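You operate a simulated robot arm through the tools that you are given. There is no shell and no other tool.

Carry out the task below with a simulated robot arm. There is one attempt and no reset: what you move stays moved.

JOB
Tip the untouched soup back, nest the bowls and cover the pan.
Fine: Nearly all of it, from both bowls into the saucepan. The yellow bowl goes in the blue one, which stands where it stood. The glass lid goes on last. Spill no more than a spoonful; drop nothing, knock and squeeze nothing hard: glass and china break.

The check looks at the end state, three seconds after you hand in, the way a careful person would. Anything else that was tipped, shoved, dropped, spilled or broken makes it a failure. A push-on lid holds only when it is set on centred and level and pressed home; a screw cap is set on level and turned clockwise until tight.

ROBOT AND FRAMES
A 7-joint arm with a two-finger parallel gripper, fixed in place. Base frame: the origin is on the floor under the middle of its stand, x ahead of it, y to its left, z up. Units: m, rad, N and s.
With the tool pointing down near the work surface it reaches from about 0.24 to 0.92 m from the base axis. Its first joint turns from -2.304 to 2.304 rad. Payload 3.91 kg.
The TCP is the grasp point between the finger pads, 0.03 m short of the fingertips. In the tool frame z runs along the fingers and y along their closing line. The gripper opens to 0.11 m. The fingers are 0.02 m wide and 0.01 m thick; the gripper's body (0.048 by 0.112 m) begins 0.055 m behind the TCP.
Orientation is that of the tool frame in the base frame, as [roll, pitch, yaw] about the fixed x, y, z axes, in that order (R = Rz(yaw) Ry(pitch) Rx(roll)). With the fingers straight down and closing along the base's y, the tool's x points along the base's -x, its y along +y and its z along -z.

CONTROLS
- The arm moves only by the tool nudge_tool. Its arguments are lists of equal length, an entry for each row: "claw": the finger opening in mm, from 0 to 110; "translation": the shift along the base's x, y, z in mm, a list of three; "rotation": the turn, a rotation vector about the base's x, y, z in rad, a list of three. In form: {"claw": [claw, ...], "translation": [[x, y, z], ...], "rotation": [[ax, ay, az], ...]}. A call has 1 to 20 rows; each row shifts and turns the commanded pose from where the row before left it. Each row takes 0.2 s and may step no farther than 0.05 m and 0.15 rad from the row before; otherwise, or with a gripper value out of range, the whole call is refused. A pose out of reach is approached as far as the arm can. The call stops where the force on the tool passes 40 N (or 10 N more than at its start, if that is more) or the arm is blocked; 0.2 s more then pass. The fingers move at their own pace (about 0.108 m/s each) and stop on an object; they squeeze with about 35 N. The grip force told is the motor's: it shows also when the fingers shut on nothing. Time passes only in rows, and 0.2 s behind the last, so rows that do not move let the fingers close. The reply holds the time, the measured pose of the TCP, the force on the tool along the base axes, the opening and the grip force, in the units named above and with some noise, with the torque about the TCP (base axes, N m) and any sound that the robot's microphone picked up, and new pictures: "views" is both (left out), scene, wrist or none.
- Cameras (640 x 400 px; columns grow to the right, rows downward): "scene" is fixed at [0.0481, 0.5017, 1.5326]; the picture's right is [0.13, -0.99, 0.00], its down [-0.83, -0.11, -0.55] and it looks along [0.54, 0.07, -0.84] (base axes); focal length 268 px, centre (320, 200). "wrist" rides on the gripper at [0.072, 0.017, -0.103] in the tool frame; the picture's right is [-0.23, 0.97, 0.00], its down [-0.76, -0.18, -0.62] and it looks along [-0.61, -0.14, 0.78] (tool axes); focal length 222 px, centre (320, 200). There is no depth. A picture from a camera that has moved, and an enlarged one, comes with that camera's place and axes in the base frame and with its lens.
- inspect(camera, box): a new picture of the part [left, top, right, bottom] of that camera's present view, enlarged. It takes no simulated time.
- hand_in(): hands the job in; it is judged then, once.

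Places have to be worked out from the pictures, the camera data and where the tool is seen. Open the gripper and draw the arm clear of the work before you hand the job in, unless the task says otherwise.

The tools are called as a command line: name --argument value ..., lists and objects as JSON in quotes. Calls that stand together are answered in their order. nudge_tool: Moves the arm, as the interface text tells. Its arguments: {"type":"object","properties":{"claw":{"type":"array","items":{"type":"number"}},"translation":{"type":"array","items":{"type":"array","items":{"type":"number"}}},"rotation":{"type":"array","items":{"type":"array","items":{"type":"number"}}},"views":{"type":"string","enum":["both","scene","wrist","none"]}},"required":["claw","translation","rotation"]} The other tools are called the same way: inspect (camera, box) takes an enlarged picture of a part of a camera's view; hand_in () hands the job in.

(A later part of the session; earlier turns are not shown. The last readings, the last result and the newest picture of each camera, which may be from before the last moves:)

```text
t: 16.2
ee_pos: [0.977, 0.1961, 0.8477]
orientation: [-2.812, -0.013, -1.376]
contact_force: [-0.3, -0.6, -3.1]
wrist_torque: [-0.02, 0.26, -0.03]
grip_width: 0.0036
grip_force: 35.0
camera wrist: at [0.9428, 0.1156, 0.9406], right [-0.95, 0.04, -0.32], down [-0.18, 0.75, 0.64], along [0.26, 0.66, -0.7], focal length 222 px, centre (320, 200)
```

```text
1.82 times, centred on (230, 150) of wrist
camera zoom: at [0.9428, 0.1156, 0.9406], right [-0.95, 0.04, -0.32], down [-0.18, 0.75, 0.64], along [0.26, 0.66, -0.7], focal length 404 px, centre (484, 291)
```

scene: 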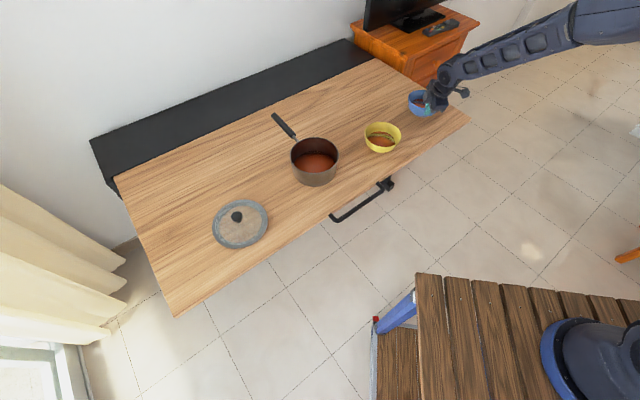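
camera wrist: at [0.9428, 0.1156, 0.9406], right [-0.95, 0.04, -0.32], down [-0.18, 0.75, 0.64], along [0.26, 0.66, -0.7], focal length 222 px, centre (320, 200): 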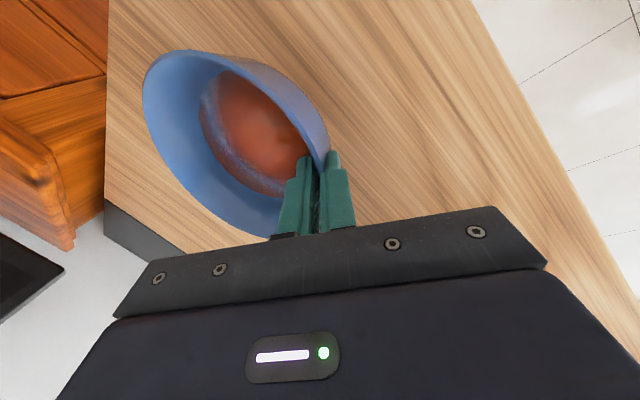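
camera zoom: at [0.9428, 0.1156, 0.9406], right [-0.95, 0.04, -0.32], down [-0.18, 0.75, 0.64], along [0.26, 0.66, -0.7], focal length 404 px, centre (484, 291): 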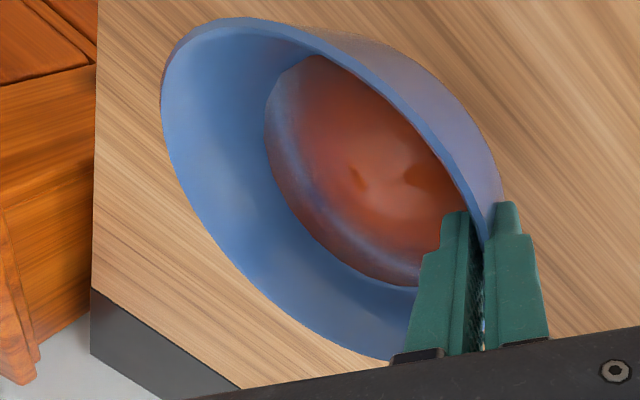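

The bowl lifts cleanly at about 3.1 N, nearly level, with the soup well inside. I'll raise it smoothly to z ≈ 1.0 before crossing to the pan.

nudge_tool --claw '[2, 2, 2, 2, 2, 2, 2, 2, 2, 2]' --translation '[[0, 0, 8], [0, 0, 14], [0, 0, 20], [0, 0, 22], [-3, 1, 22], [-6, 3, 22], [-8, 5, 20], [-8, 6, 14], [-6, 4, 8], [0, 0, 0]]' --rotation '[[0, 0, 0], [0, 0, 0], [0, 0, 0], [0, 0, 0], [0, 0, 0], [0, 0, 0], [0, 0, 0], [0, 0, 0], [0, 0, 0], [0, 0, 0]]'

inspect --camera "scene" --box '[395, 70, 465, 130]'

```text
t: 18.4
ee_pos: [0.9462, 0.2152, 0.9985]
orientation: [-2.813, -0.012, -1.375]
contact_force: [0.1, -0.4, -4.1]
wrist_torque: [-0.03, 0.25, -0.02]
grip_width: 0.0036
grip_force: 34.6
camera wrist: at [0.9123, 0.1342, 1.0907], right [-0.95, 0.04, -0.32], down [-0.18, 0.75, 0.64], along [0.26, 0.66, -0.7], focal length 222 px, centre (320, 200)
```

scene: 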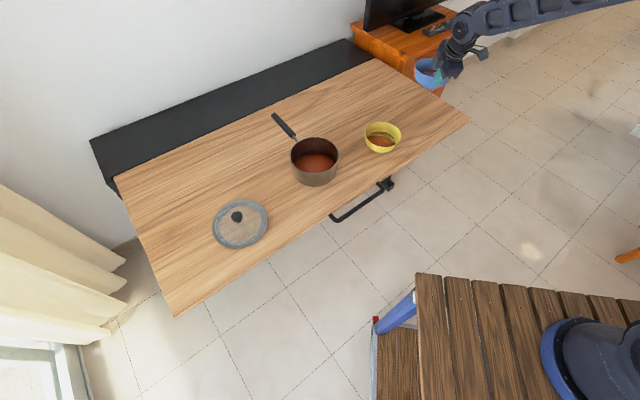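
wrist: 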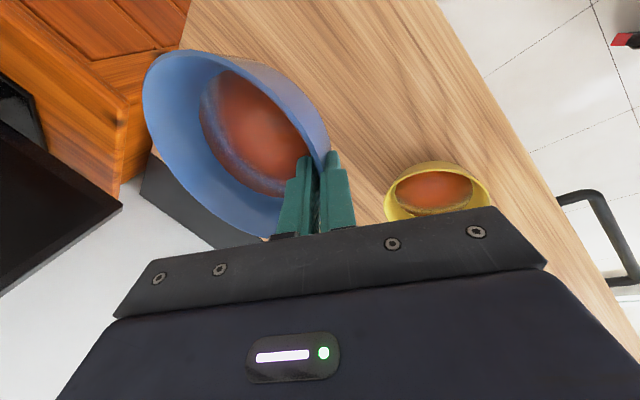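

```text
6.67 times, centred on (430, 100) of scene
camera zoom: at [0.0481, 0.5017, 1.5326], right [0.13, -0.99, 0.0], down [-0.83, -0.11, -0.55], along [0.54, 0.07, -0.84], focal length 1787 px, centre (-413, 867)
```

zoom: 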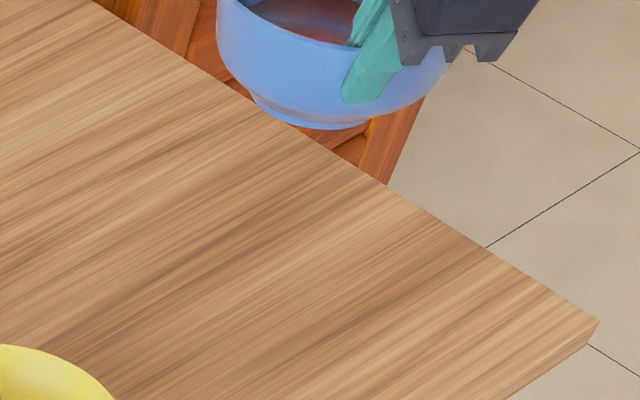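

The hold is steady (wrist view unchanged, nothing under the bowl). I'll carry it across to the near-left of the pan with a gentle ramp, yawing the tool toward the pan's bearing.

nudge_tool --claw '[2, 2, 2, 2, 2, 2, 2, 2, 2, 2, 2, 2, 2, 2, 2, 2, 2, 2, 2, 2]' --translation '[[-7.2, 6.1, -0.5], [-14.4, 12.1, -1], [-21.6, 18.2, -1.5], [-24, 20.2, -1.7], [-24, 20.2, -1.7], [-24, 20.2, -1.7], [-24, 20.2, -1.7], [-24, 20.2, -1.7], [-24, 20.2, -1.7], [-24, 20.2, -1.7], [-24, 20.2, -1.7], [-24, 20.2, -1.7], [-24, 20.2, -1.7], [-24, 20.2, -1.7], [-24, 20.2, -1.7], [-24, 20.2, -1.7], [-24, 20.2, -1.7], [-21.6, 18.2, -1.5], [-14.4, 12.1, -1], [-7.2, 6.1, -0.5]]' --rotation '[[0, 0, 0.0091], [0, 0, 0.0183], [0, 0, 0.0274], [0, 0, 0.0305], [0, 0, 0.0305], [0, 0, 0.0305], [0, 0, 0.0305], [0, 0, 0.0305], [0, 0, 0.0305], [0, 0, 0.0305], [0, 0, 0.0305], [0, 0, 0.0305], [0, 0, 0.0305], [0, 0, 0.0305], [0, 0, 0.0305], [0, 0, 0.0305], [0, 0, 0.0305], [0, 0, 0.0274], [0, 0, 0.0183], [0, 0, 0.0091]]'

inspect --camera "scene" --box '[240, 100, 380, 220]'

```text
t: 22.6
ee_pos: [0.5234, 0.5701, 0.9684]
orientation: [-2.813, -0.013, -0.838]
contact_force: [-0.7, -0.4, -4.1]
wrist_torque: [-0.16, 0.22, 0.04]
grip_width: 0.0038
grip_force: 35.7
camera wrist: at [0.5349, 0.4836, 1.061], right [-0.83, -0.45, -0.32], down [-0.54, 0.55, 0.64], along [-0.11, 0.7, -0.7], focal length 222 px, centre (320, 200)
```

scene: 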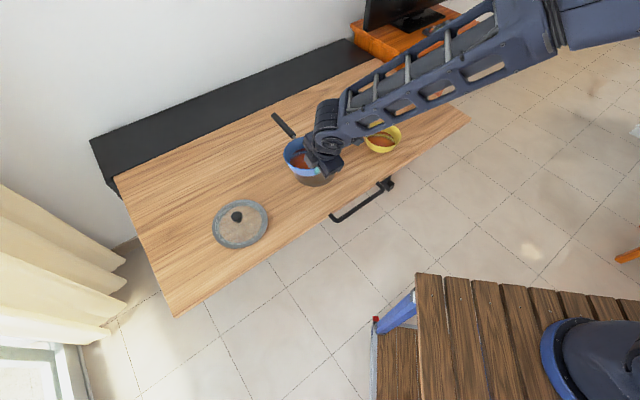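
wrist: 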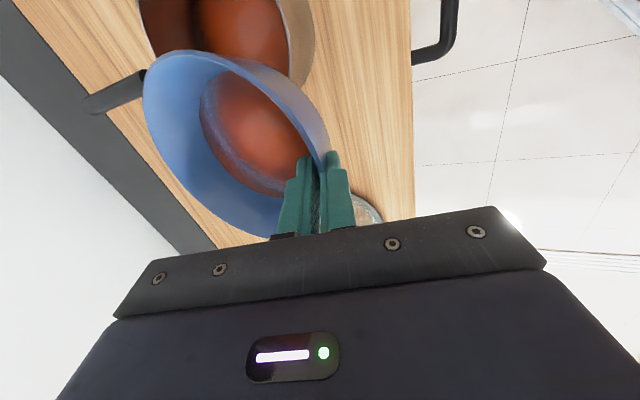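

```text
3.33 times, centred on (310, 160) of scene
camera zoom: at [0.0481, 0.5017, 1.5326], right [0.13, -0.99, 0.0], down [-0.83, -0.11, -0.55], along [0.54, 0.07, -0.84], focal length 894 px, centre (353, 333)
```

zoom: 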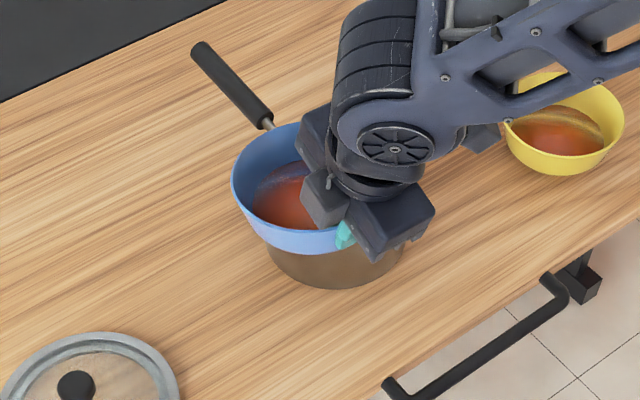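

The bowl hovers level beside the pan at (0.577, 0.609), as planned. I'll begin the tilt to about 24°, swinging the pouring lip over the pan, which should stop just short of flowing.

nudge_tool --claw '[2, 2, 2, 2, 2, 2, 2, 2, 2]' --translation '[[-0.6, 8.6, -0.7], [-0.5, 8.5, -0.7], [-0.2, 8.4, -0.8], [0.2, 8.3, -0.8], [1.7, 8, -0.3], [2.5, 7.7, -0.3], [3.2, 7.4, -0.2], [3.6, 7, -0.2], [0, 0, 0]]' --rotation '[[0.0043, 0.0522, -0.0579], [0.0073, 0.0518, -0.0579], [0.0103, 0.0514, -0.0579], [0.0132, 0.0507, -0.0579], [0.0161, 0.0498, -0.0579], [0.019, 0.0488, -0.0579], [0.0218, 0.0476, -0.0579], [0.0245, 0.0463, -0.0579], [0, 0, 0]]'

inspect --camera "scene" --box '[240, 100, 380, 220]'

inspect --camera "wrist" --box '[80, 0, 400, 240]'

```text
t: 24.6
ee_pos: [0.5339, 0.6355, 0.9641]
orientation: [-3.116, 0.281, -1.343]
contact_force: [0.3, 0.3, -2.8]
wrist_torque: [-0.12, 0.15, 0.03]
grip_width: 0.0035
grip_force: 34.8
camera wrist: at [0.5372, 0.534, 1.0426], right [-1.0, 0.0, 0.04], down [0.03, 0.58, 0.81], along [-0.02, 0.81, -0.58], focal length 222 px, centre (320, 200)
```

scene: 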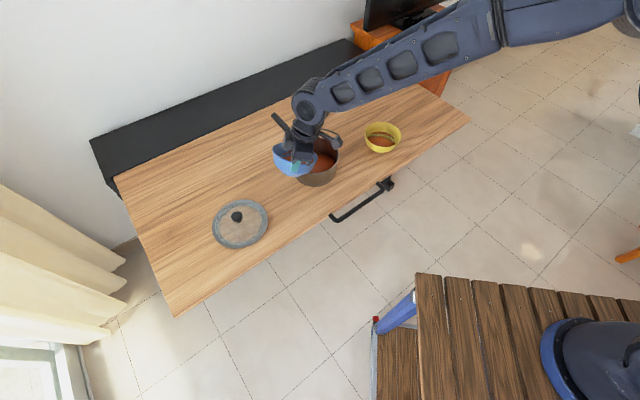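
wrist: 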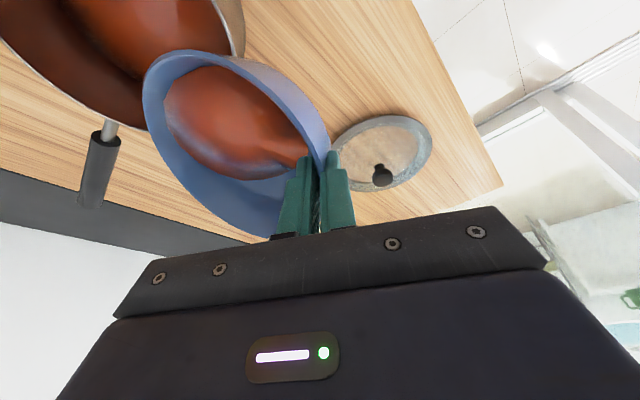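

```text
3.33 times, centred on (310, 160) of scene
camera zoom: at [0.0481, 0.5017, 1.5326], right [0.13, -0.99, 0.0], down [-0.83, -0.11, -0.55], along [0.54, 0.07, -0.84], focal length 894 px, centre (353, 333)
```

zoom: 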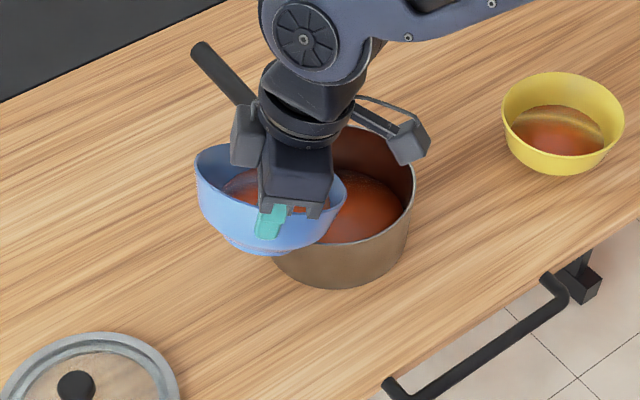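

```text
1.67 times, centred on (240, 120) of wrist
camera zoom: at [0.5372, 0.534, 1.0426], right [-1.0, 0.0, 0.04], down [0.03, 0.58, 0.81], along [-0.02, 0.81, -0.58], focal length 370 px, centre (453, 333)
```

zoom: 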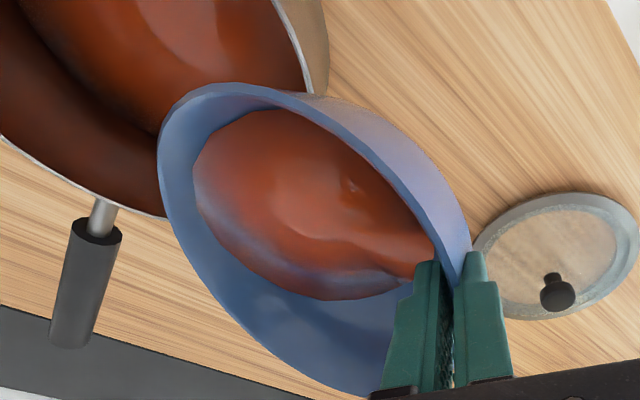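

The lip is over the pan with soup about to reach it, and nothing has spilled. I'll tilt on slowly to about 48°.

nudge_tool --claw '[2, 2, 2, 2, 2, 2, 2, 2, 2, 2, 2, 2, 2, 2]' --translation '[[2.8, 4.3, 2], [3, 4.1, 2], [3.2, 3.8, 2], [3.4, 3.6, 2], [3.6, 3.4, 2], [3.8, 3.1, 2], [4, 2.9, 2], [4.1, 2.5, 2], [4.1, 2.1, 2], [4.2, 1.7, 2], [4.2, 1.3, 2], [4.2, 1, 2], [0, 0, 0], [0, 0, 0]]' --rotation '[[0.0178, 0.03, -0.0386], [0.0189, 0.0293, -0.0386], [0.02, 0.0286, -0.0386], [0.0211, 0.0277, -0.0386], [0.0222, 0.0269, -0.0386], [0.0232, 0.0261, -0.0386], [0.0242, 0.0252, -0.0386], [0.0252, 0.0242, -0.0386], [0.0261, 0.0232, -0.0386], [0.0269, 0.0222, -0.0386], [0.0277, 0.0211, -0.0386], [0.0285, 0.0201, -0.0386], [0, 0, 0], [0, 0, 0]]'

inspect --camera "scene" --box '[240, 100, 380, 220]'

inspect --camera "wrist" --box '[80, 0, 400, 240]'

```text
t: 27.6
ee_pos: [0.5781, 0.6698, 0.9894]
orientation: [2.81, 0.544, -1.951]
contact_force: [-0.2, -0.3, -3.5]
wrist_torque: [-0.07, 0.1, 0.01]
grip_width: 0.0034
grip_force: 35.1
camera wrist: at [0.5522, 0.5541, 1.0392], right [-0.84, 0.37, 0.39], down [0.48, 0.21, 0.85], along [0.23, 0.9, -0.36], focal length 222 px, centre (320, 200)
```

scene: 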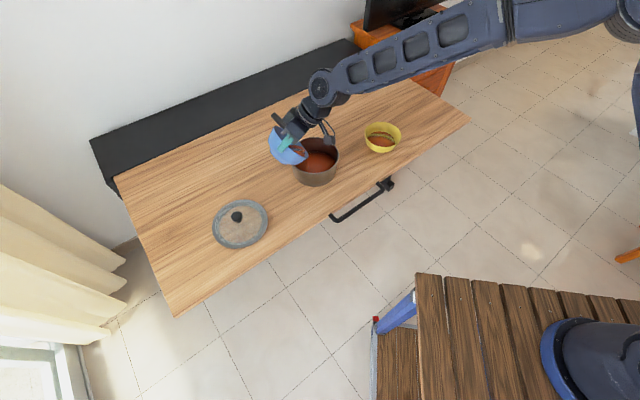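
wrist: 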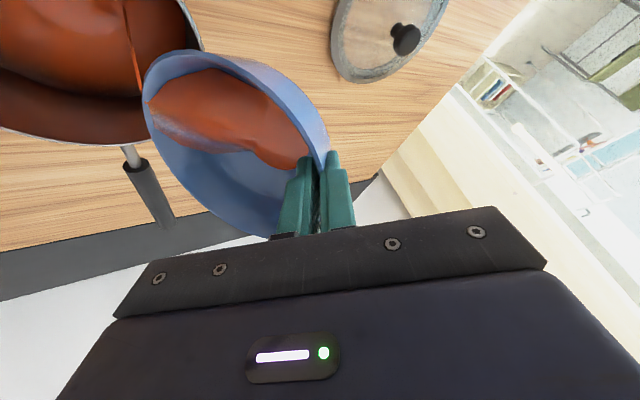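

```text
3.33 times, centred on (310, 160) of scene
camera zoom: at [0.0481, 0.5017, 1.5326], right [0.13, -0.99, 0.0], down [-0.83, -0.11, -0.55], along [0.54, 0.07, -0.84], focal length 894 px, centre (353, 333)
```

zoom: 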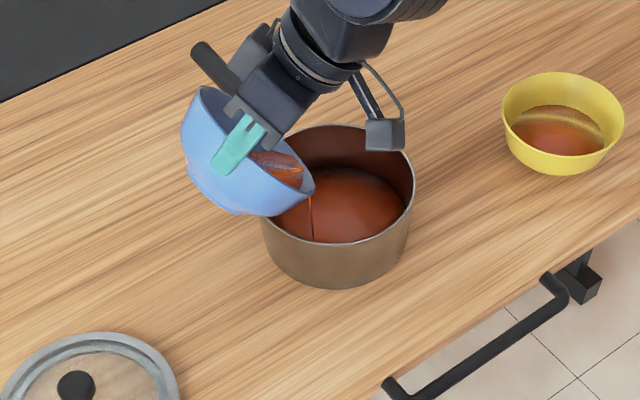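

```text
1.67 times, centred on (240, 120) of wrist
camera zoom: at [0.5522, 0.5541, 1.0392], right [-0.84, 0.37, 0.39], down [0.48, 0.21, 0.85], along [0.23, 0.9, -0.36], focal length 370 px, centre (453, 333)
```

zoom: 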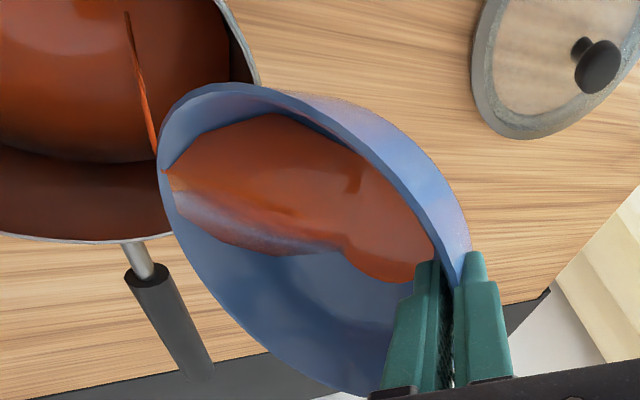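

A thin stream is falling well inside the pan. I'll continue the same motion to about 72°, with pauses so it drains steadily.

nudge_tool --claw '[2, 2, 2, 2, 2, 2, 2, 2, 2, 2, 2, 2, 2, 2, 2, 2]' --translation '[[4.1, 0.8, 1.7], [4.1, 0.5, 1.7], [4.1, 0.2, 1.7], [4.1, 0, 1.7], [4.1, -0.3, 1.7], [4.1, -0.6, 1.7], [0, 0, 0], [0, 0, 0], [3.9, -0.9, 0.9], [3.7, -1.1, 0.9], [3.5, -1.4, 0.9], [3.2, -1.6, 0.8], [2.9, -1.9, 0.8], [2.7, -2.1, 0.8], [0, 0, 0], [0, 0, 0]]' --rotation '[[0.0293, 0.019, -0.0386], [0.03, 0.0178, -0.0386], [0.0307, 0.0166, -0.0386], [0.0313, 0.0154, -0.0386], [0.0319, 0.0142, -0.0386], [0.0324, 0.0129, -0.0386], [0, 0, 0], [0, 0, 0], [0.0329, 0.0117, -0.0386], [0.0333, 0.0104, -0.0386], [0.0337, 0.0091, -0.0386], [0.034, 0.0078, -0.0386], [0.0343, 0.0065, -0.0386], [0.0345, 0.0052, -0.0386], [0, 0, 0], [0, 0, 0]]'

inspect --camera "scene" --box '[240, 100, 380, 220]'

inspect --camera "wrist" --box '[80, 0, 400, 240]'

```text
t: 31.0
ee_pos: [0.6225, 0.6591, 1.0038]
orientation: [2.342, 0.731, -2.698]
contact_force: [0.6, -0.2, -3.2]
wrist_torque: [-0.08, 0.07, 0.0]
grip_width: 0.0036
grip_force: 35.0
camera wrist: at [0.5502, 0.5557, 1.0175], right [-0.56, 0.48, 0.67], down [0.57, -0.36, 0.74], along [0.6, 0.8, -0.08], focal length 222 px, centre (320, 200)
```

scene: 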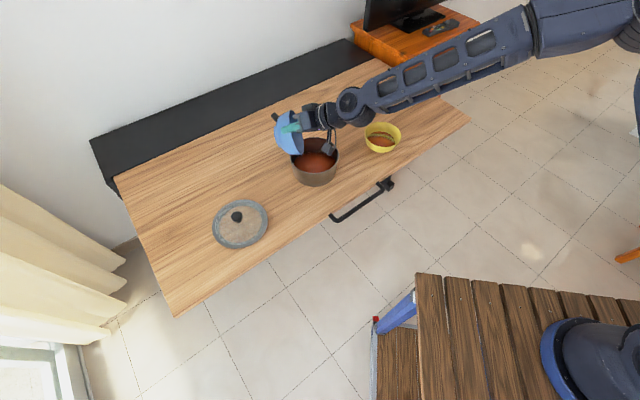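
wrist: 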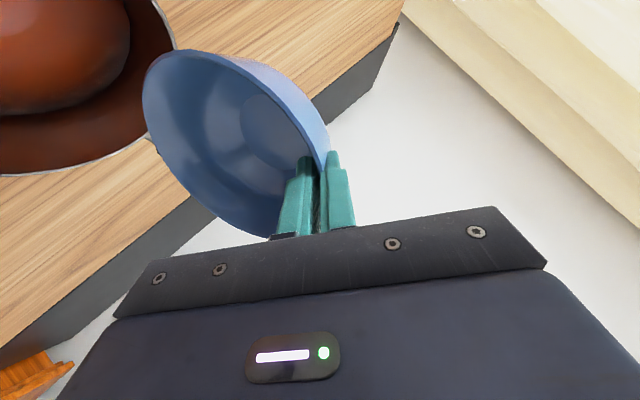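

```text
3.33 times, centred on (310, 160) of scene
camera zoom: at [0.0481, 0.5017, 1.5326], right [0.13, -0.99, 0.0], down [-0.83, -0.11, -0.55], along [0.54, 0.07, -0.84], focal length 894 px, centre (353, 333)
```

zoom: 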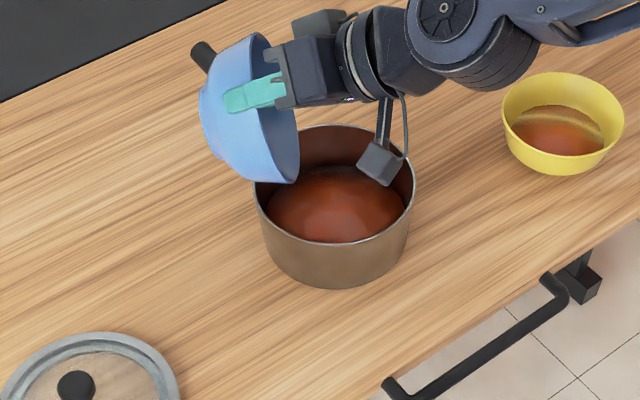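

```text
1.67 times, centred on (240, 120) of wrist
camera zoom: at [0.5502, 0.5557, 1.0175], right [-0.56, 0.48, 0.67], down [0.57, -0.36, 0.74], along [0.6, 0.8, -0.08], focal length 370 px, centre (453, 333)
```

zoom: 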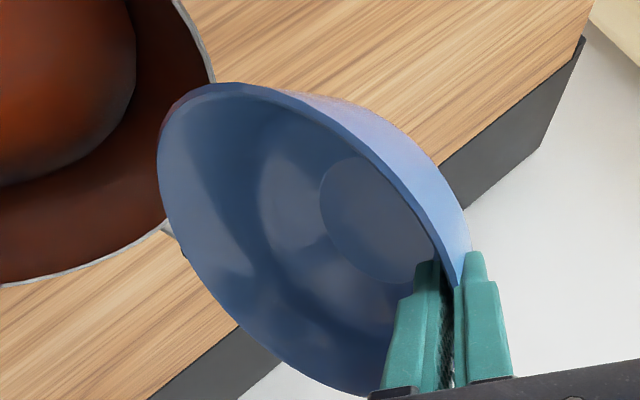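

The blue bowl already looks empty and the table shows no spill. I'll tilt on to about 96° and hold briefly so the last drops run out.

nudge_tool --claw '[2, 2, 2, 2, 2, 2, 2, 2, 2, 2, 2, 2, 2]' --translation '[[3.2, -3.6, 0.8], [3, -3.7, 0.8], [2.9, -3.8, 0.7], [2.6, -4, 0.7], [1.2, -4.1, -0.2], [0.8, -4.1, -0.2], [0.4, -4.1, -0.3], [0, -4.1, -0.3], [0, 0, 0], [0, 0, 0], [0, 0, 0], [0, 0, 0], [0, 0, 0]]' --rotation '[[0.0521, 0.0052, -0.0579], [0.0523, 0.0022, -0.0579], [0.0524, -0.0008, -0.0579], [0.0522, -0.0038, -0.0579], [0.0519, -0.0068, -0.0579], [0.0515, -0.0098, -0.0579], [0.0508, -0.0128, -0.0579], [0.05, -0.0157, -0.0579], [0, 0, 0], [0, 0, 0], [0, 0, 0], [0, 0, 0], [0, 0, 0]]'

inspect --camera "scene" --box '[240, 100, 380, 220]'

inspect --camera "wrist" --box '[80, 0, 400, 240]'

```text
t: 33.8
ee_pos: [0.6361, 0.6286, 1.0059]
orientation: [1.766, 0.779, 2.721]
contact_force: [-0.4, 0.5, -3.3]
wrist_torque: [-0.07, 0.14, 0.01]
grip_width: 0.0033
grip_force: 35.0
camera wrist: at [0.5267, 0.5698, 0.9804], right [-0.39, 0.38, 0.84], down [0.26, -0.83, 0.5], along [0.88, 0.42, 0.22], focal length 222 px, centre (320, 200)
```

scene: 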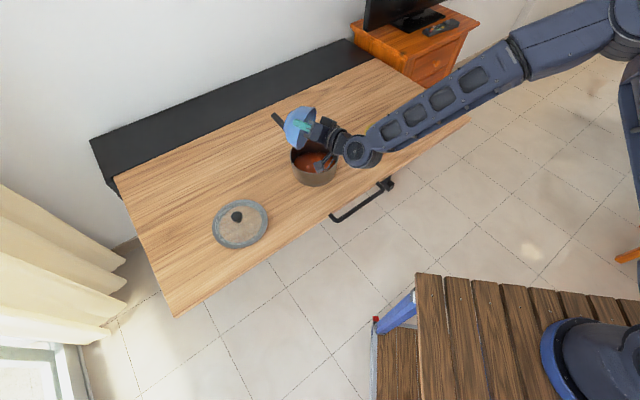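
wrist: 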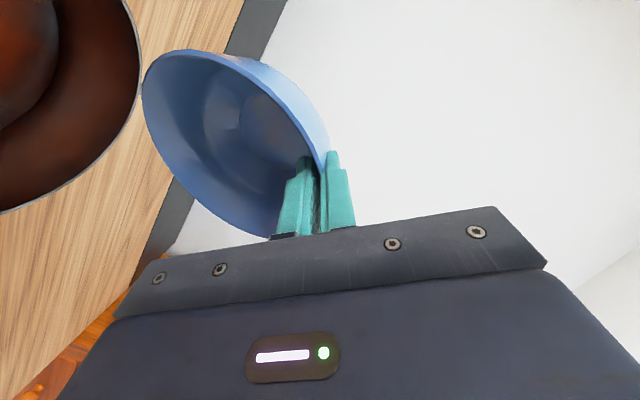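

```text
3.33 times, centred on (310, 160) of scene
camera zoom: at [0.0481, 0.5017, 1.5326], right [0.13, -0.99, 0.0], down [-0.83, -0.11, -0.55], along [0.54, 0.07, -0.84], focal length 894 px, centre (353, 333)
```

zoom: 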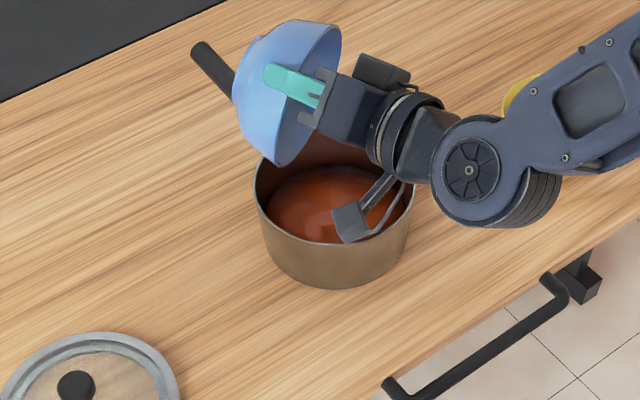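

```text
1.67 times, centred on (240, 120) of wrist
camera zoom: at [0.5267, 0.5698, 0.9804], right [-0.39, 0.38, 0.84], down [0.26, -0.83, 0.5], along [0.88, 0.42, 0.22], focal length 370 px, centre (453, 333)
```

zoom: 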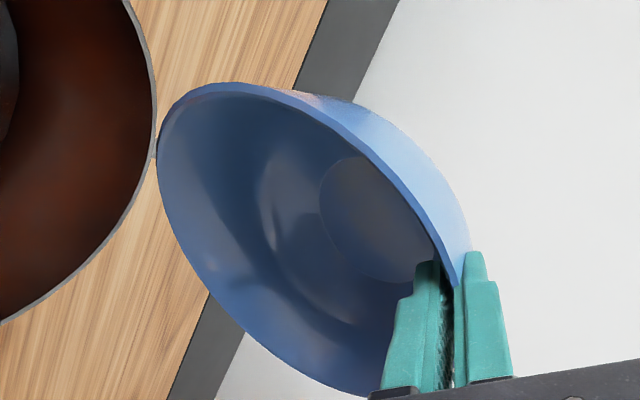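

The bowl is empty and clean, the pan holds the soup, and nothing is on the table. I'll untilt along the reverse path, rising a little for clearance.

nudge_tool --claw '[2, 2, 2, 2, 2, 2, 2, 2, 2, 2, 2, 2, 2, 2, 2, 2, 2, 2, 2]' --translation '[[-3, 2, 4], [-4, 2, 4], [-5, 2, 4], [-6, 1, 4], [-7, 0, 4], [-8, -1, 4], [-8, -2, 4], [-8, -3, 4], [-8, -4, 4], [-8, -5, 0], [-8, -6, 0], [-8, -6, 0], [-7, -7, 0], [-6, -7, 0], [-6, -7, 0], [-5, -7, 0], [-4, -6, 0], [-4, -5, 0], [0, 0, 0]]' --rotation '[[-0.0894, 0.0259, 0.1028], [-0.0916, 0.0166, 0.1028], [-0.0928, 0.0071, 0.1028], [-0.0931, -0.0025, 0.1028], [-0.0923, -0.012, 0.1028], [-0.0906, -0.0215, 0.1028], [-0.0879, -0.0306, 0.1028], [-0.0843, -0.0395, 0.1028], [-0.0798, -0.0479, 0.1028], [-0.0745, -0.0559, 0.1028], [-0.0683, -0.0633, 0.1028], [-0.0614, -0.0699, 0.1028], [-0.0539, -0.0759, 0.1028], [-0.0458, -0.081, 0.1028], [-0.0373, -0.0853, 0.1028], [-0.0283, -0.0887, 0.1028], [-0.019, -0.0911, 0.1028], [-0.0097, -0.0926, 0.1028], [0, 0, 0]]'

```text
t: 37.8
ee_pos: [0.5227, 0.5696, 1.0411]
orientation: [-2.81, -0.014, -0.838]
contact_force: [-0.1, 0.4, -3.4]
wrist_torque: [-0.11, 0.14, 0.01]
grip_width: 0.0034
grip_force: 35.0
camera wrist: at [0.5351, 0.4823, 1.1343], right [-0.83, -0.45, -0.32], down [-0.54, 0.55, 0.64], along [-0.11, 0.7, -0.7], focal length 222 px, centre (320, 200)
```

scene: 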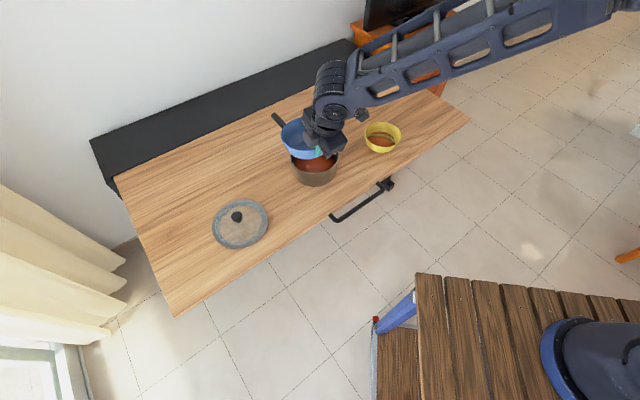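
wrist: 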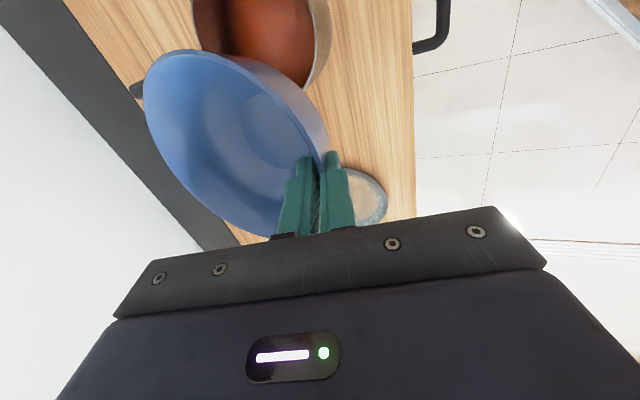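

Orientation is fully restored and the bowl is empty. I'll carry it back above its old place, aiming 9–10 mm to +y of the grasp point to undo the earlier pivot.

nudge_tool --claw '[2, 2, 2, 2, 2, 2, 2, 2, 2, 2, 2, 2, 2, 2, 2, 2, 2, 2, 2]' --translation '[[13.7, -11, -1.9], [21.9, -17.5, -3], [27.4, -21.9, -3.7], [27.4, -21.9, -3.7], [27.4, -21.9, -3.7], [27.4, -21.9, -3.7], [27.4, -21.9, -3.7], [27.4, -21.9, -3.7], [27.4, -21.9, -3.7], [27.4, -21.9, -3.7], [27.4, -21.9, -3.7], [27.4, -21.9, -3.7], [27.4, -21.9, -3.7], [27.4, -21.9, -3.7], [27.4, -21.9, -3.7], [27.4, -21.9, -3.7], [21.9, -17.5, -3], [13.7, -11, -1.9], [0, 0, 0]]' --rotation '[[0, 0, -0.0162], [0, 0, -0.0259], [0, 0, -0.0324], [0, 0, -0.0324], [0, 0, -0.0324], [0, 0, -0.0324], [0, 0, -0.0324], [0, 0, -0.0324], [0, 0, -0.0324], [0, 0, -0.0324], [0, 0, -0.0324], [0, 0, -0.0324], [0, 0, -0.0324], [0, 0, -0.0324], [0, 0, -0.0324], [0, 0, -0.0324], [0, 0, -0.0259], [0.0073, -0.0363, -0.0162], [0, 0, 0]]'

inspect --camera "wrist" --box '[120, 40, 340, 260]'

```text
t: 41.8
ee_pos: [0.9791, 0.2054, 0.98]
orientation: [-2.773, -0.011, -1.377]
contact_force: [0.1, -0.2, -2.5]
wrist_torque: [0.02, 0.19, 0.03]
grip_width: 0.0033
grip_force: 35.4
camera wrist: at [0.9411, 0.1244, 1.0703], right [-0.93, 0.04, -0.35], down [-0.2, 0.74, 0.64], along [0.29, 0.67, -0.69], focal length 222 px, centre (320, 200)
```

scene: 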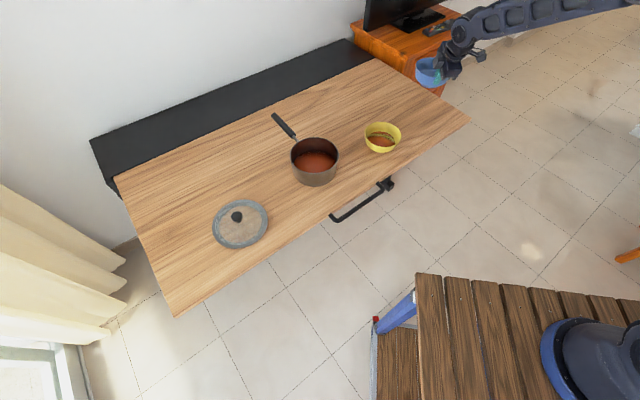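
wrist: 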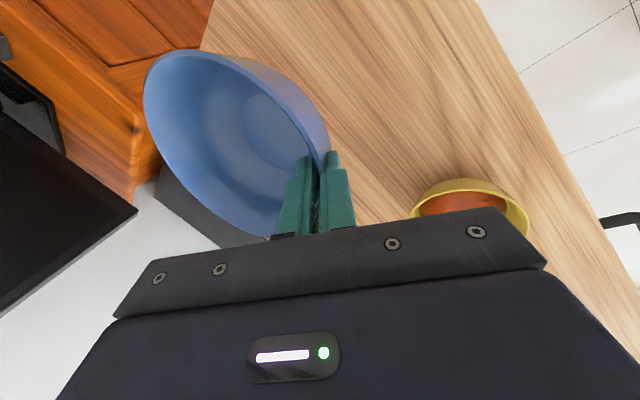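

```text
1.82 times, centred on (230, 150) of wrist
camera zoom: at [0.9411, 0.1244, 1.0703], right [-0.93, 0.04, -0.35], down [-0.2, 0.74, 0.64], along [0.29, 0.67, -0.69], focal length 404 px, centre (484, 291)
```

zoom: 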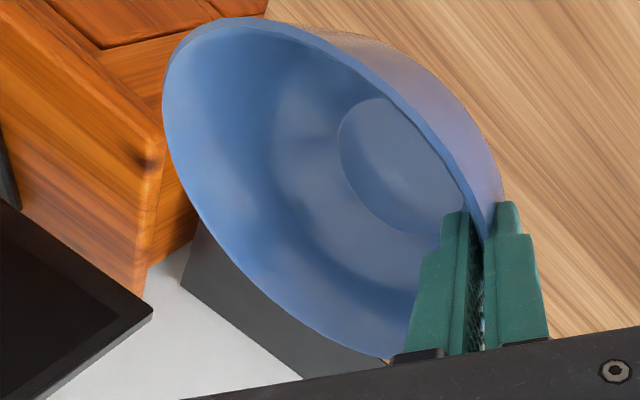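

The blue bowl is clean inside and the table is clear. I'll lower to about 3 cm above its resting height, then check against the original view.

nudge_tool --claw '[2, 2, 2, 2, 2, 2, 2, 2, 2]' --translation '[[0, 0, -10], [0, 0, -20], [0, 0, -22], [0, 0, -22], [0, 0, -20], [0, 0, -16], [0, 0, -12], [-1, 0.5, -4], [0, 0, 0]]' --rotation '[[0, 0, 0], [0, 0, 0], [0, 0, 0], [0, 0, 0], [0, 0, 0], [0, 0, 0], [0, 0, 0], [0, 0, 0], [0, 0, 0]]'

inspect --camera "scene" --box '[395, 80, 475, 140]'

```text
t: 43.8
ee_pos: [0.9777, 0.2062, 0.8546]
orientation: [-2.773, -0.01, -1.377]
contact_force: [-0.1, -0.1, -2.5]
wrist_torque: [-0.03, 0.17, 0.05]
grip_width: 0.0037
grip_force: 34.9
camera wrist: at [0.94, 0.1252, 0.9446], right [-0.93, 0.04, -0.35], down [-0.2, 0.74, 0.64], along [0.29, 0.67, -0.69], focal length 222 px, centre (320, 200)
```

scene: 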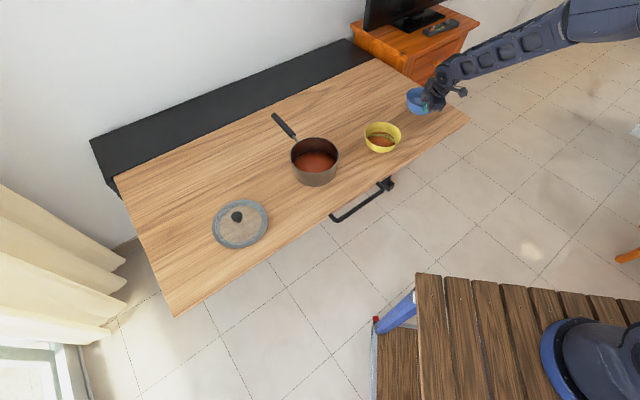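
wrist: 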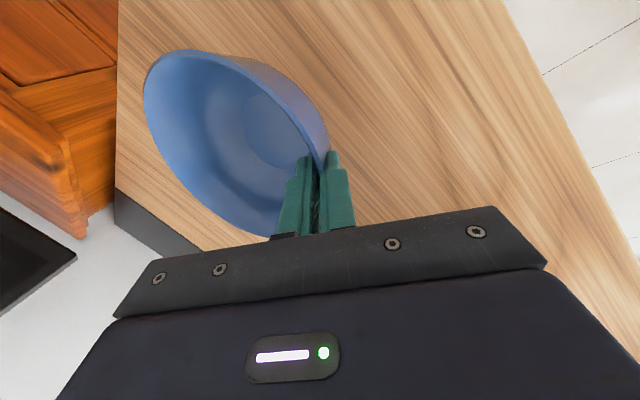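

```text
6.67 times, centred on (435, 110) of scene
camera zoom: at [0.0481, 0.5017, 1.5326], right [0.13, -0.99, 0.0], down [-0.83, -0.11, -0.55], along [0.54, 0.07, -0.84], focal length 1787 px, centre (-447, 800)
```

zoom: 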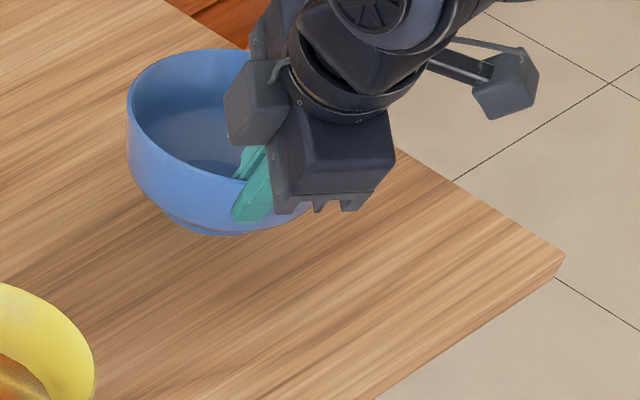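

It's lining up within a few millimetres of the original place (I'll add 2 mm in x). I'm lowering in small steps to feel for the table.

nudge_tool --claw '[2, 2, 2, 2, 2, 2, 2]' --translation '[[1, 0, -8], [1, 0, -8], [0, 0, -5], [0, 0, -3], [0, 0, -2], [0, 0, -1.5], [0, 0, 0]]' --rotation '[[0, 0, 0], [0, 0, 0], [0, 0, 0], [0, 0, 0], [0, 0, 0], [0, 0, 0], [0, 0, 0]]' --views "wrist"

```text
t: 45.4
ee_pos: [0.9806, 0.2074, 0.8271]
orientation: [-2.774, -0.011, -1.378]
contact_force: [0.5, 0.0, -1.9]
wrist_torque: [-0.01, 0.17, 0.03]
grip_width: 0.0035
grip_force: 34.9
camera wrist: at [0.942, 0.1254, 0.9174], right [-0.93, 0.04, -0.35], down [-0.2, 0.74, 0.64], along [0.29, 0.67, -0.69], focal length 222 px, centre (320, 200)
```

wrist: 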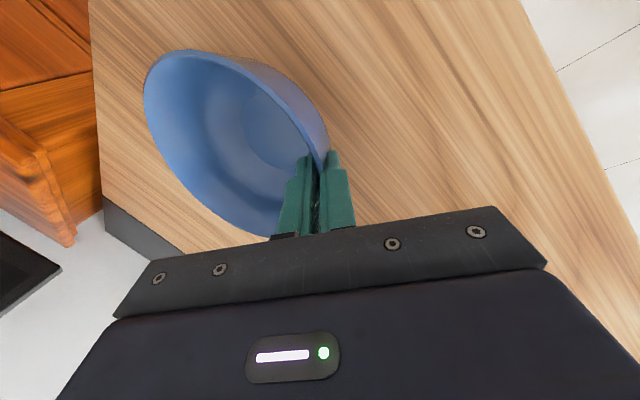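

No contact yet (still carrying the weight). I'll go on down in millimetre steps.

nudge_tool --claw '[2, 2, 2, 2]' --translation '[[0, 0, -1.5], [0, 0, -1], [0, 0, -1], [0, 0, 0]]' --rotation '[[0, 0, 0], [0, 0, 0], [0, 0, 0], [0, 0, 0]]' --views "none"

```text
t: 46.4
ee_pos: [0.9804, 0.206, 0.8241]
orientation: [-2.773, -0.012, -1.376]
contact_force: [-5.3, -1.2, 13.1]
wrist_torque: [-0.29, -0.97, -0.16]
grip_width: 0.0036
grip_force: 35.0
```

Touchdown: 13 N upward at z = 0.824. I'll ease back 1 mm to relax the push, then check.

nudge_tool --claw '[2, 2, 2]' --translation '[[0, 0, 0.8], [0, 0, 0.5], [0, 0, 0]]' --rotation '[[0, 0, 0], [0, 0, 0], [0, 0, 0]]' --views "none"

inspect --camera "scene" --box '[395, 80, 475, 140]'

```text
t: 47.2
ee_pos: [0.9797, 0.2065, 0.8259]
orientation: [-2.774, -0.012, -1.377]
contact_force: [3.8, -0.7, 6.5]
wrist_torque: [0.01, -0.98, 0.03]
grip_width: 0.0036
grip_force: 34.7
```

```text
6.67 times, centred on (435, 110) of scene
camera zoom: at [0.0481, 0.5017, 1.5326], right [0.13, -0.99, 0.0], down [-0.83, -0.11, -0.55], along [0.54, 0.07, -0.84], focal length 1787 px, centre (-447, 800)
```

zoom: 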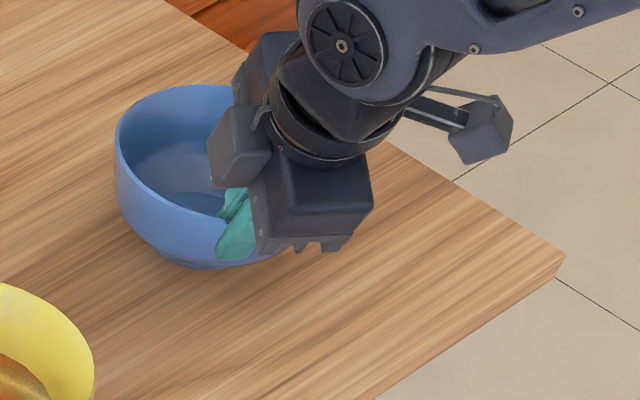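

The bowl is within about 1–2 mm of its original outline. I'll open the fingers gradually to release it.

nudge_tool --claw '[4, 5, 6, 8, 10, 14, 18, 22, 22]' --translation '[[0, 0, 0], [0, 0, 0], [0, 0, 0], [0, 0, 0], [0, 0, 0], [0, 0, 0], [0, 0, 0], [0, 0, 0], [0, 0, 0]]' --rotation '[[0, 0, 0], [0, 0, 0], [0, 0, 0], [0, 0, 0], [0, 0, 0], [0, 0, 0], [0, 0, 0], [0, 0, 0], [0, 0, 0]]' --views "wrist"

inspect --camera "scene" --box '[395, 80, 475, 140]'

inspect --camera "wrist" --box '[240, 110, 400, 240]'

```text
t: 49.2
ee_pos: [0.9811, 0.2065, 0.8245]
orientation: [-2.774, -0.01, -1.378]
contact_force: [0.6, 0.7, 0.8]
wrist_torque: [-0.03, -0.02, 0.01]
grip_width: 0.022
grip_force: 0.2
camera wrist: at [0.9418, 0.1254, 0.915], right [-0.93, 0.04, -0.35], down [-0.2, 0.74, 0.64], along [0.29, 0.67, -0.69], focal length 222 px, centre (320, 200)
```

wrist: 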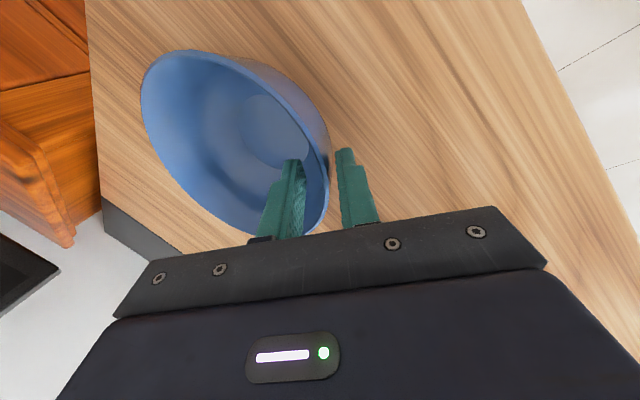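

```text
6.67 times, centred on (435, 110) of scene
camera zoom: at [0.0481, 0.5017, 1.5326], right [0.13, -0.99, 0.0], down [-0.83, -0.11, -0.55], along [0.54, 0.07, -0.84], focal length 1787 px, centre (-447, 800)
```

zoom: 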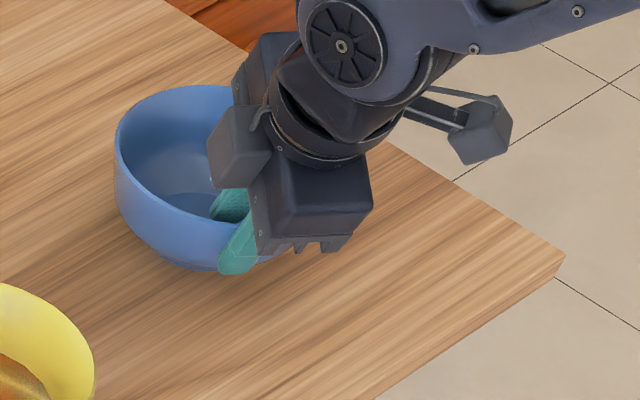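

```text
3.08 times, centred on (320, 175) of wrist
camera zoom: at [0.9418, 0.1254, 0.915], right [-0.93, 0.04, -0.35], down [-0.2, 0.74, 0.64], along [0.29, 0.67, -0.69], focal length 684 px, centre (320, 277)
```

zoom: 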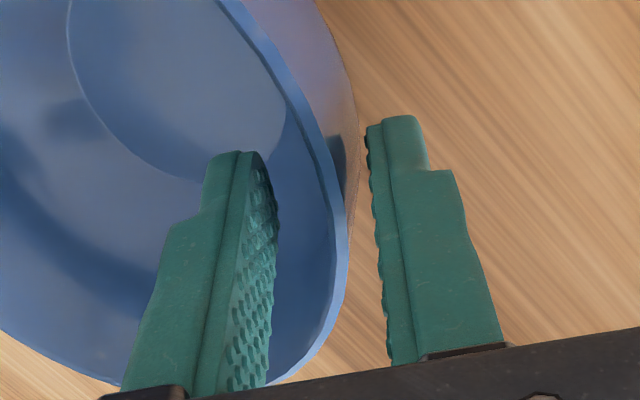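

Released cleanly, with the bowl standing where it was. I'll withdraw upward along the wall slope.

nudge_tool --claw '[28, 30, 32, 36, 40, 44, 44, 44]' --translation '[[-1, 0, 4], [-3, -0.6, 12], [-3.4, -0.7, 15], [-4, -1, 20], [-8, -2, 25], [-10, -2, 25], [-10, -2, 20], [0, 0, 0]]' --rotation '[[0, 0, 0], [0, 0, 0], [0, 0, 0], [0, 0, 0], [0, 0, 0], [0, 0, 0], [0, 0, 0], [0, 0, 0]]'

inspect --camera "scene" --box '[395, 80, 475, 140]'

inspect --camera "scene" --box '[260, 90, 420, 200]'

```text
t: 51.0
ee_pos: [0.9405, 0.1979, 0.9447]
orientation: [-2.774, -0.01, -1.375]
contact_force: [0.6, 0.0, -0.1]
wrist_torque: [0.01, 0.0, -0.01]
grip_width: 0.0439
grip_force: 0.1
camera wrist: at [0.9025, 0.1167, 1.0358], right [-0.93, 0.04, -0.35], down [-0.2, 0.74, 0.64], along [0.29, 0.67, -0.69], focal length 222 px, centre (320, 200)
```

scene: 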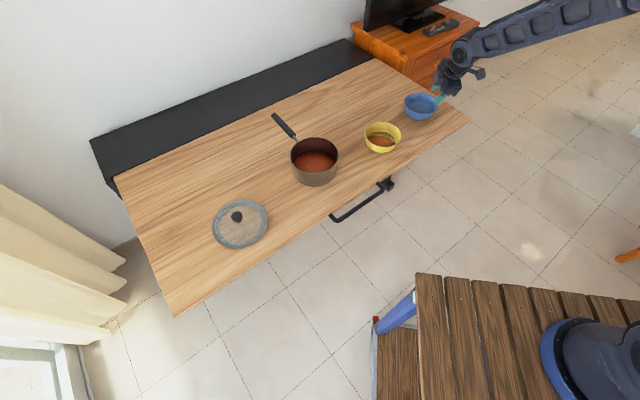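
wrist: 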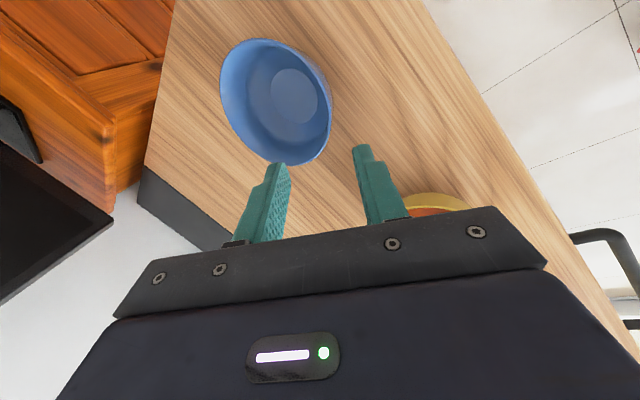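

```text
6.67 times, centred on (435, 110) of scene
camera zoom: at [0.0481, 0.5017, 1.5326], right [0.13, -0.99, 0.0], down [-0.83, -0.11, -0.55], along [0.54, 0.07, -0.84], focal length 1787 px, centre (-447, 800)
```

zoom: 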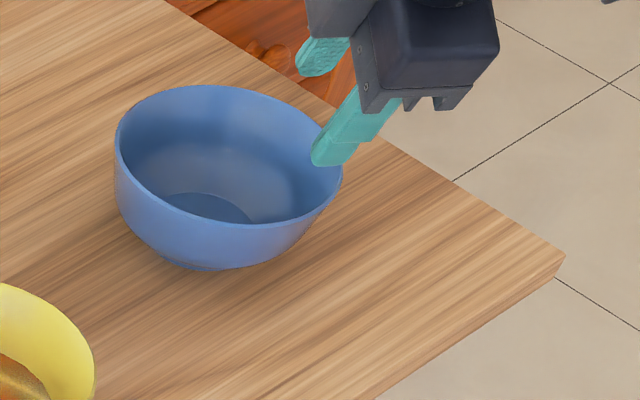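

```text
3.64 times, centred on (340, 145) of scene
camera zoom: at [0.0481, 0.5017, 1.5326], right [0.13, -0.99, 0.0], down [-0.83, -0.11, -0.55], along [0.54, 0.07, -0.84], focal length 975 px, centre (247, 400)
```

zoom: 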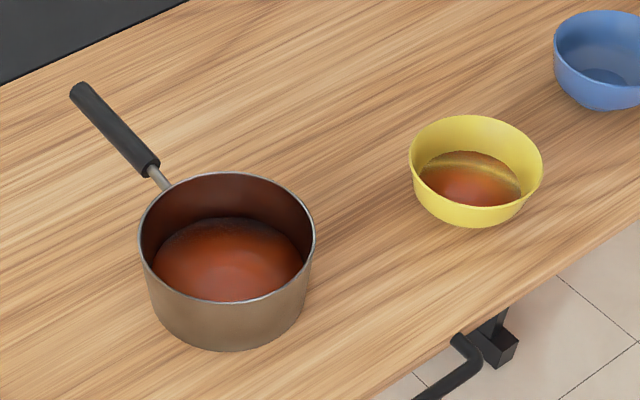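

Blue's rim outline now matches its original pixels to about 1 mm. Next is the yellow bowl: I'll take a shallower pinch (about 18 mm of finger) so the outer finger won't get in the way when nesting. I'm moving to hover near its near rim at bearing 0.41.

nudge_tool --claw '[44, 44, 44, 44, 44, 44, 44, 44, 44]' --translation '[[-20, 12, 0], [-25, 16, 0], [-25, 17, -3], [-25, 17, -4], [-25, 17, -4], [-25, 17, -4], [-25, 17, -5], [-25, 15, -5], [0, 0, 0]]' --rotation '[[0, 0, 0.027], [0, 0, 0.027], [0, 0, 0.027], [0, 0, 0.027], [0, 0, 0.027], [0, 0, 0.027], [0, 0, 0.027], [-0.0148, 0.0339, 0.027], [0, 0, 0]]'

inspect --camera "wrist" --box '[150, 20, 400, 230]'

inspect --camera "scene" --box '[350, 100, 420, 160]'

```text
t: 53.0
ee_pos: [0.7462, 0.3251, 0.9214]
orientation: [-2.809, -0.012, -1.16]
contact_force: [-0.5, 0.6, 0.4]
wrist_torque: [-0.02, 0.0, -0.01]
grip_width: 0.0443
grip_force: 0.1
camera wrist: at [0.7289, 0.2405, 1.0136], right [-0.93, -0.16, -0.32], down [-0.34, 0.69, 0.64], along [0.12, 0.7, -0.7], focal length 222 px, centre (320, 200)
```

scene: 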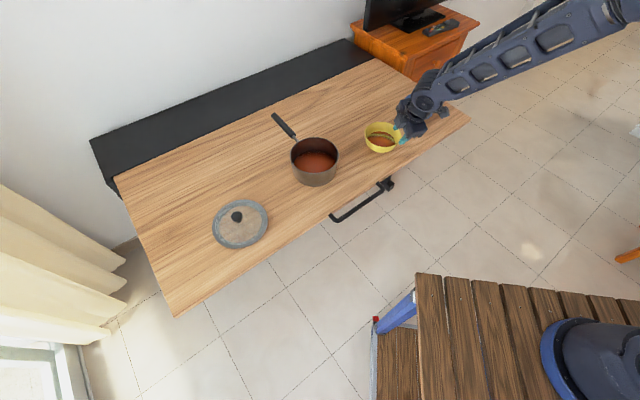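
wrist: 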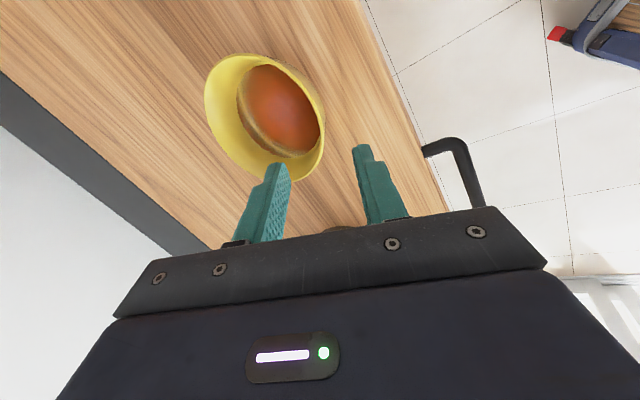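

```text
1.90 times, centred on (275, 125) of wrist
camera zoom: at [0.7289, 0.2405, 1.0136], right [-0.93, -0.16, -0.32], down [-0.34, 0.69, 0.64], along [0.12, 0.7, -0.7], focal length 423 px, centre (406, 343)
```

zoom: 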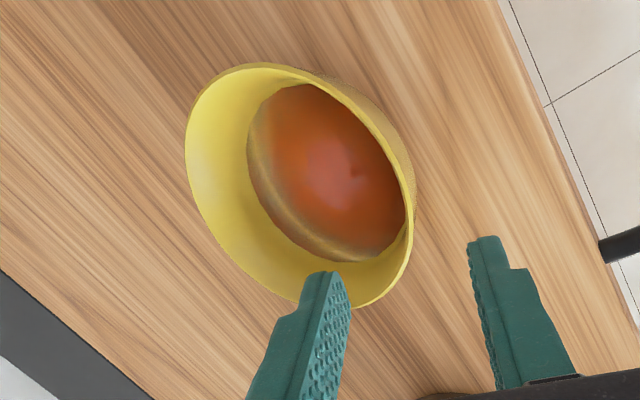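

```text
6.67 times, centred on (385, 130) of scene
camera zoom: at [0.0481, 0.5017, 1.5326], right [0.13, -0.99, 0.0], down [-0.83, -0.11, -0.55], along [0.54, 0.07, -0.84], focal length 1787 px, centre (-113, 667)
```

zoom: 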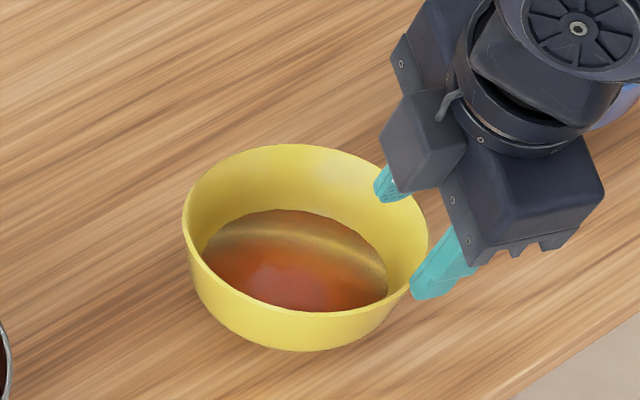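

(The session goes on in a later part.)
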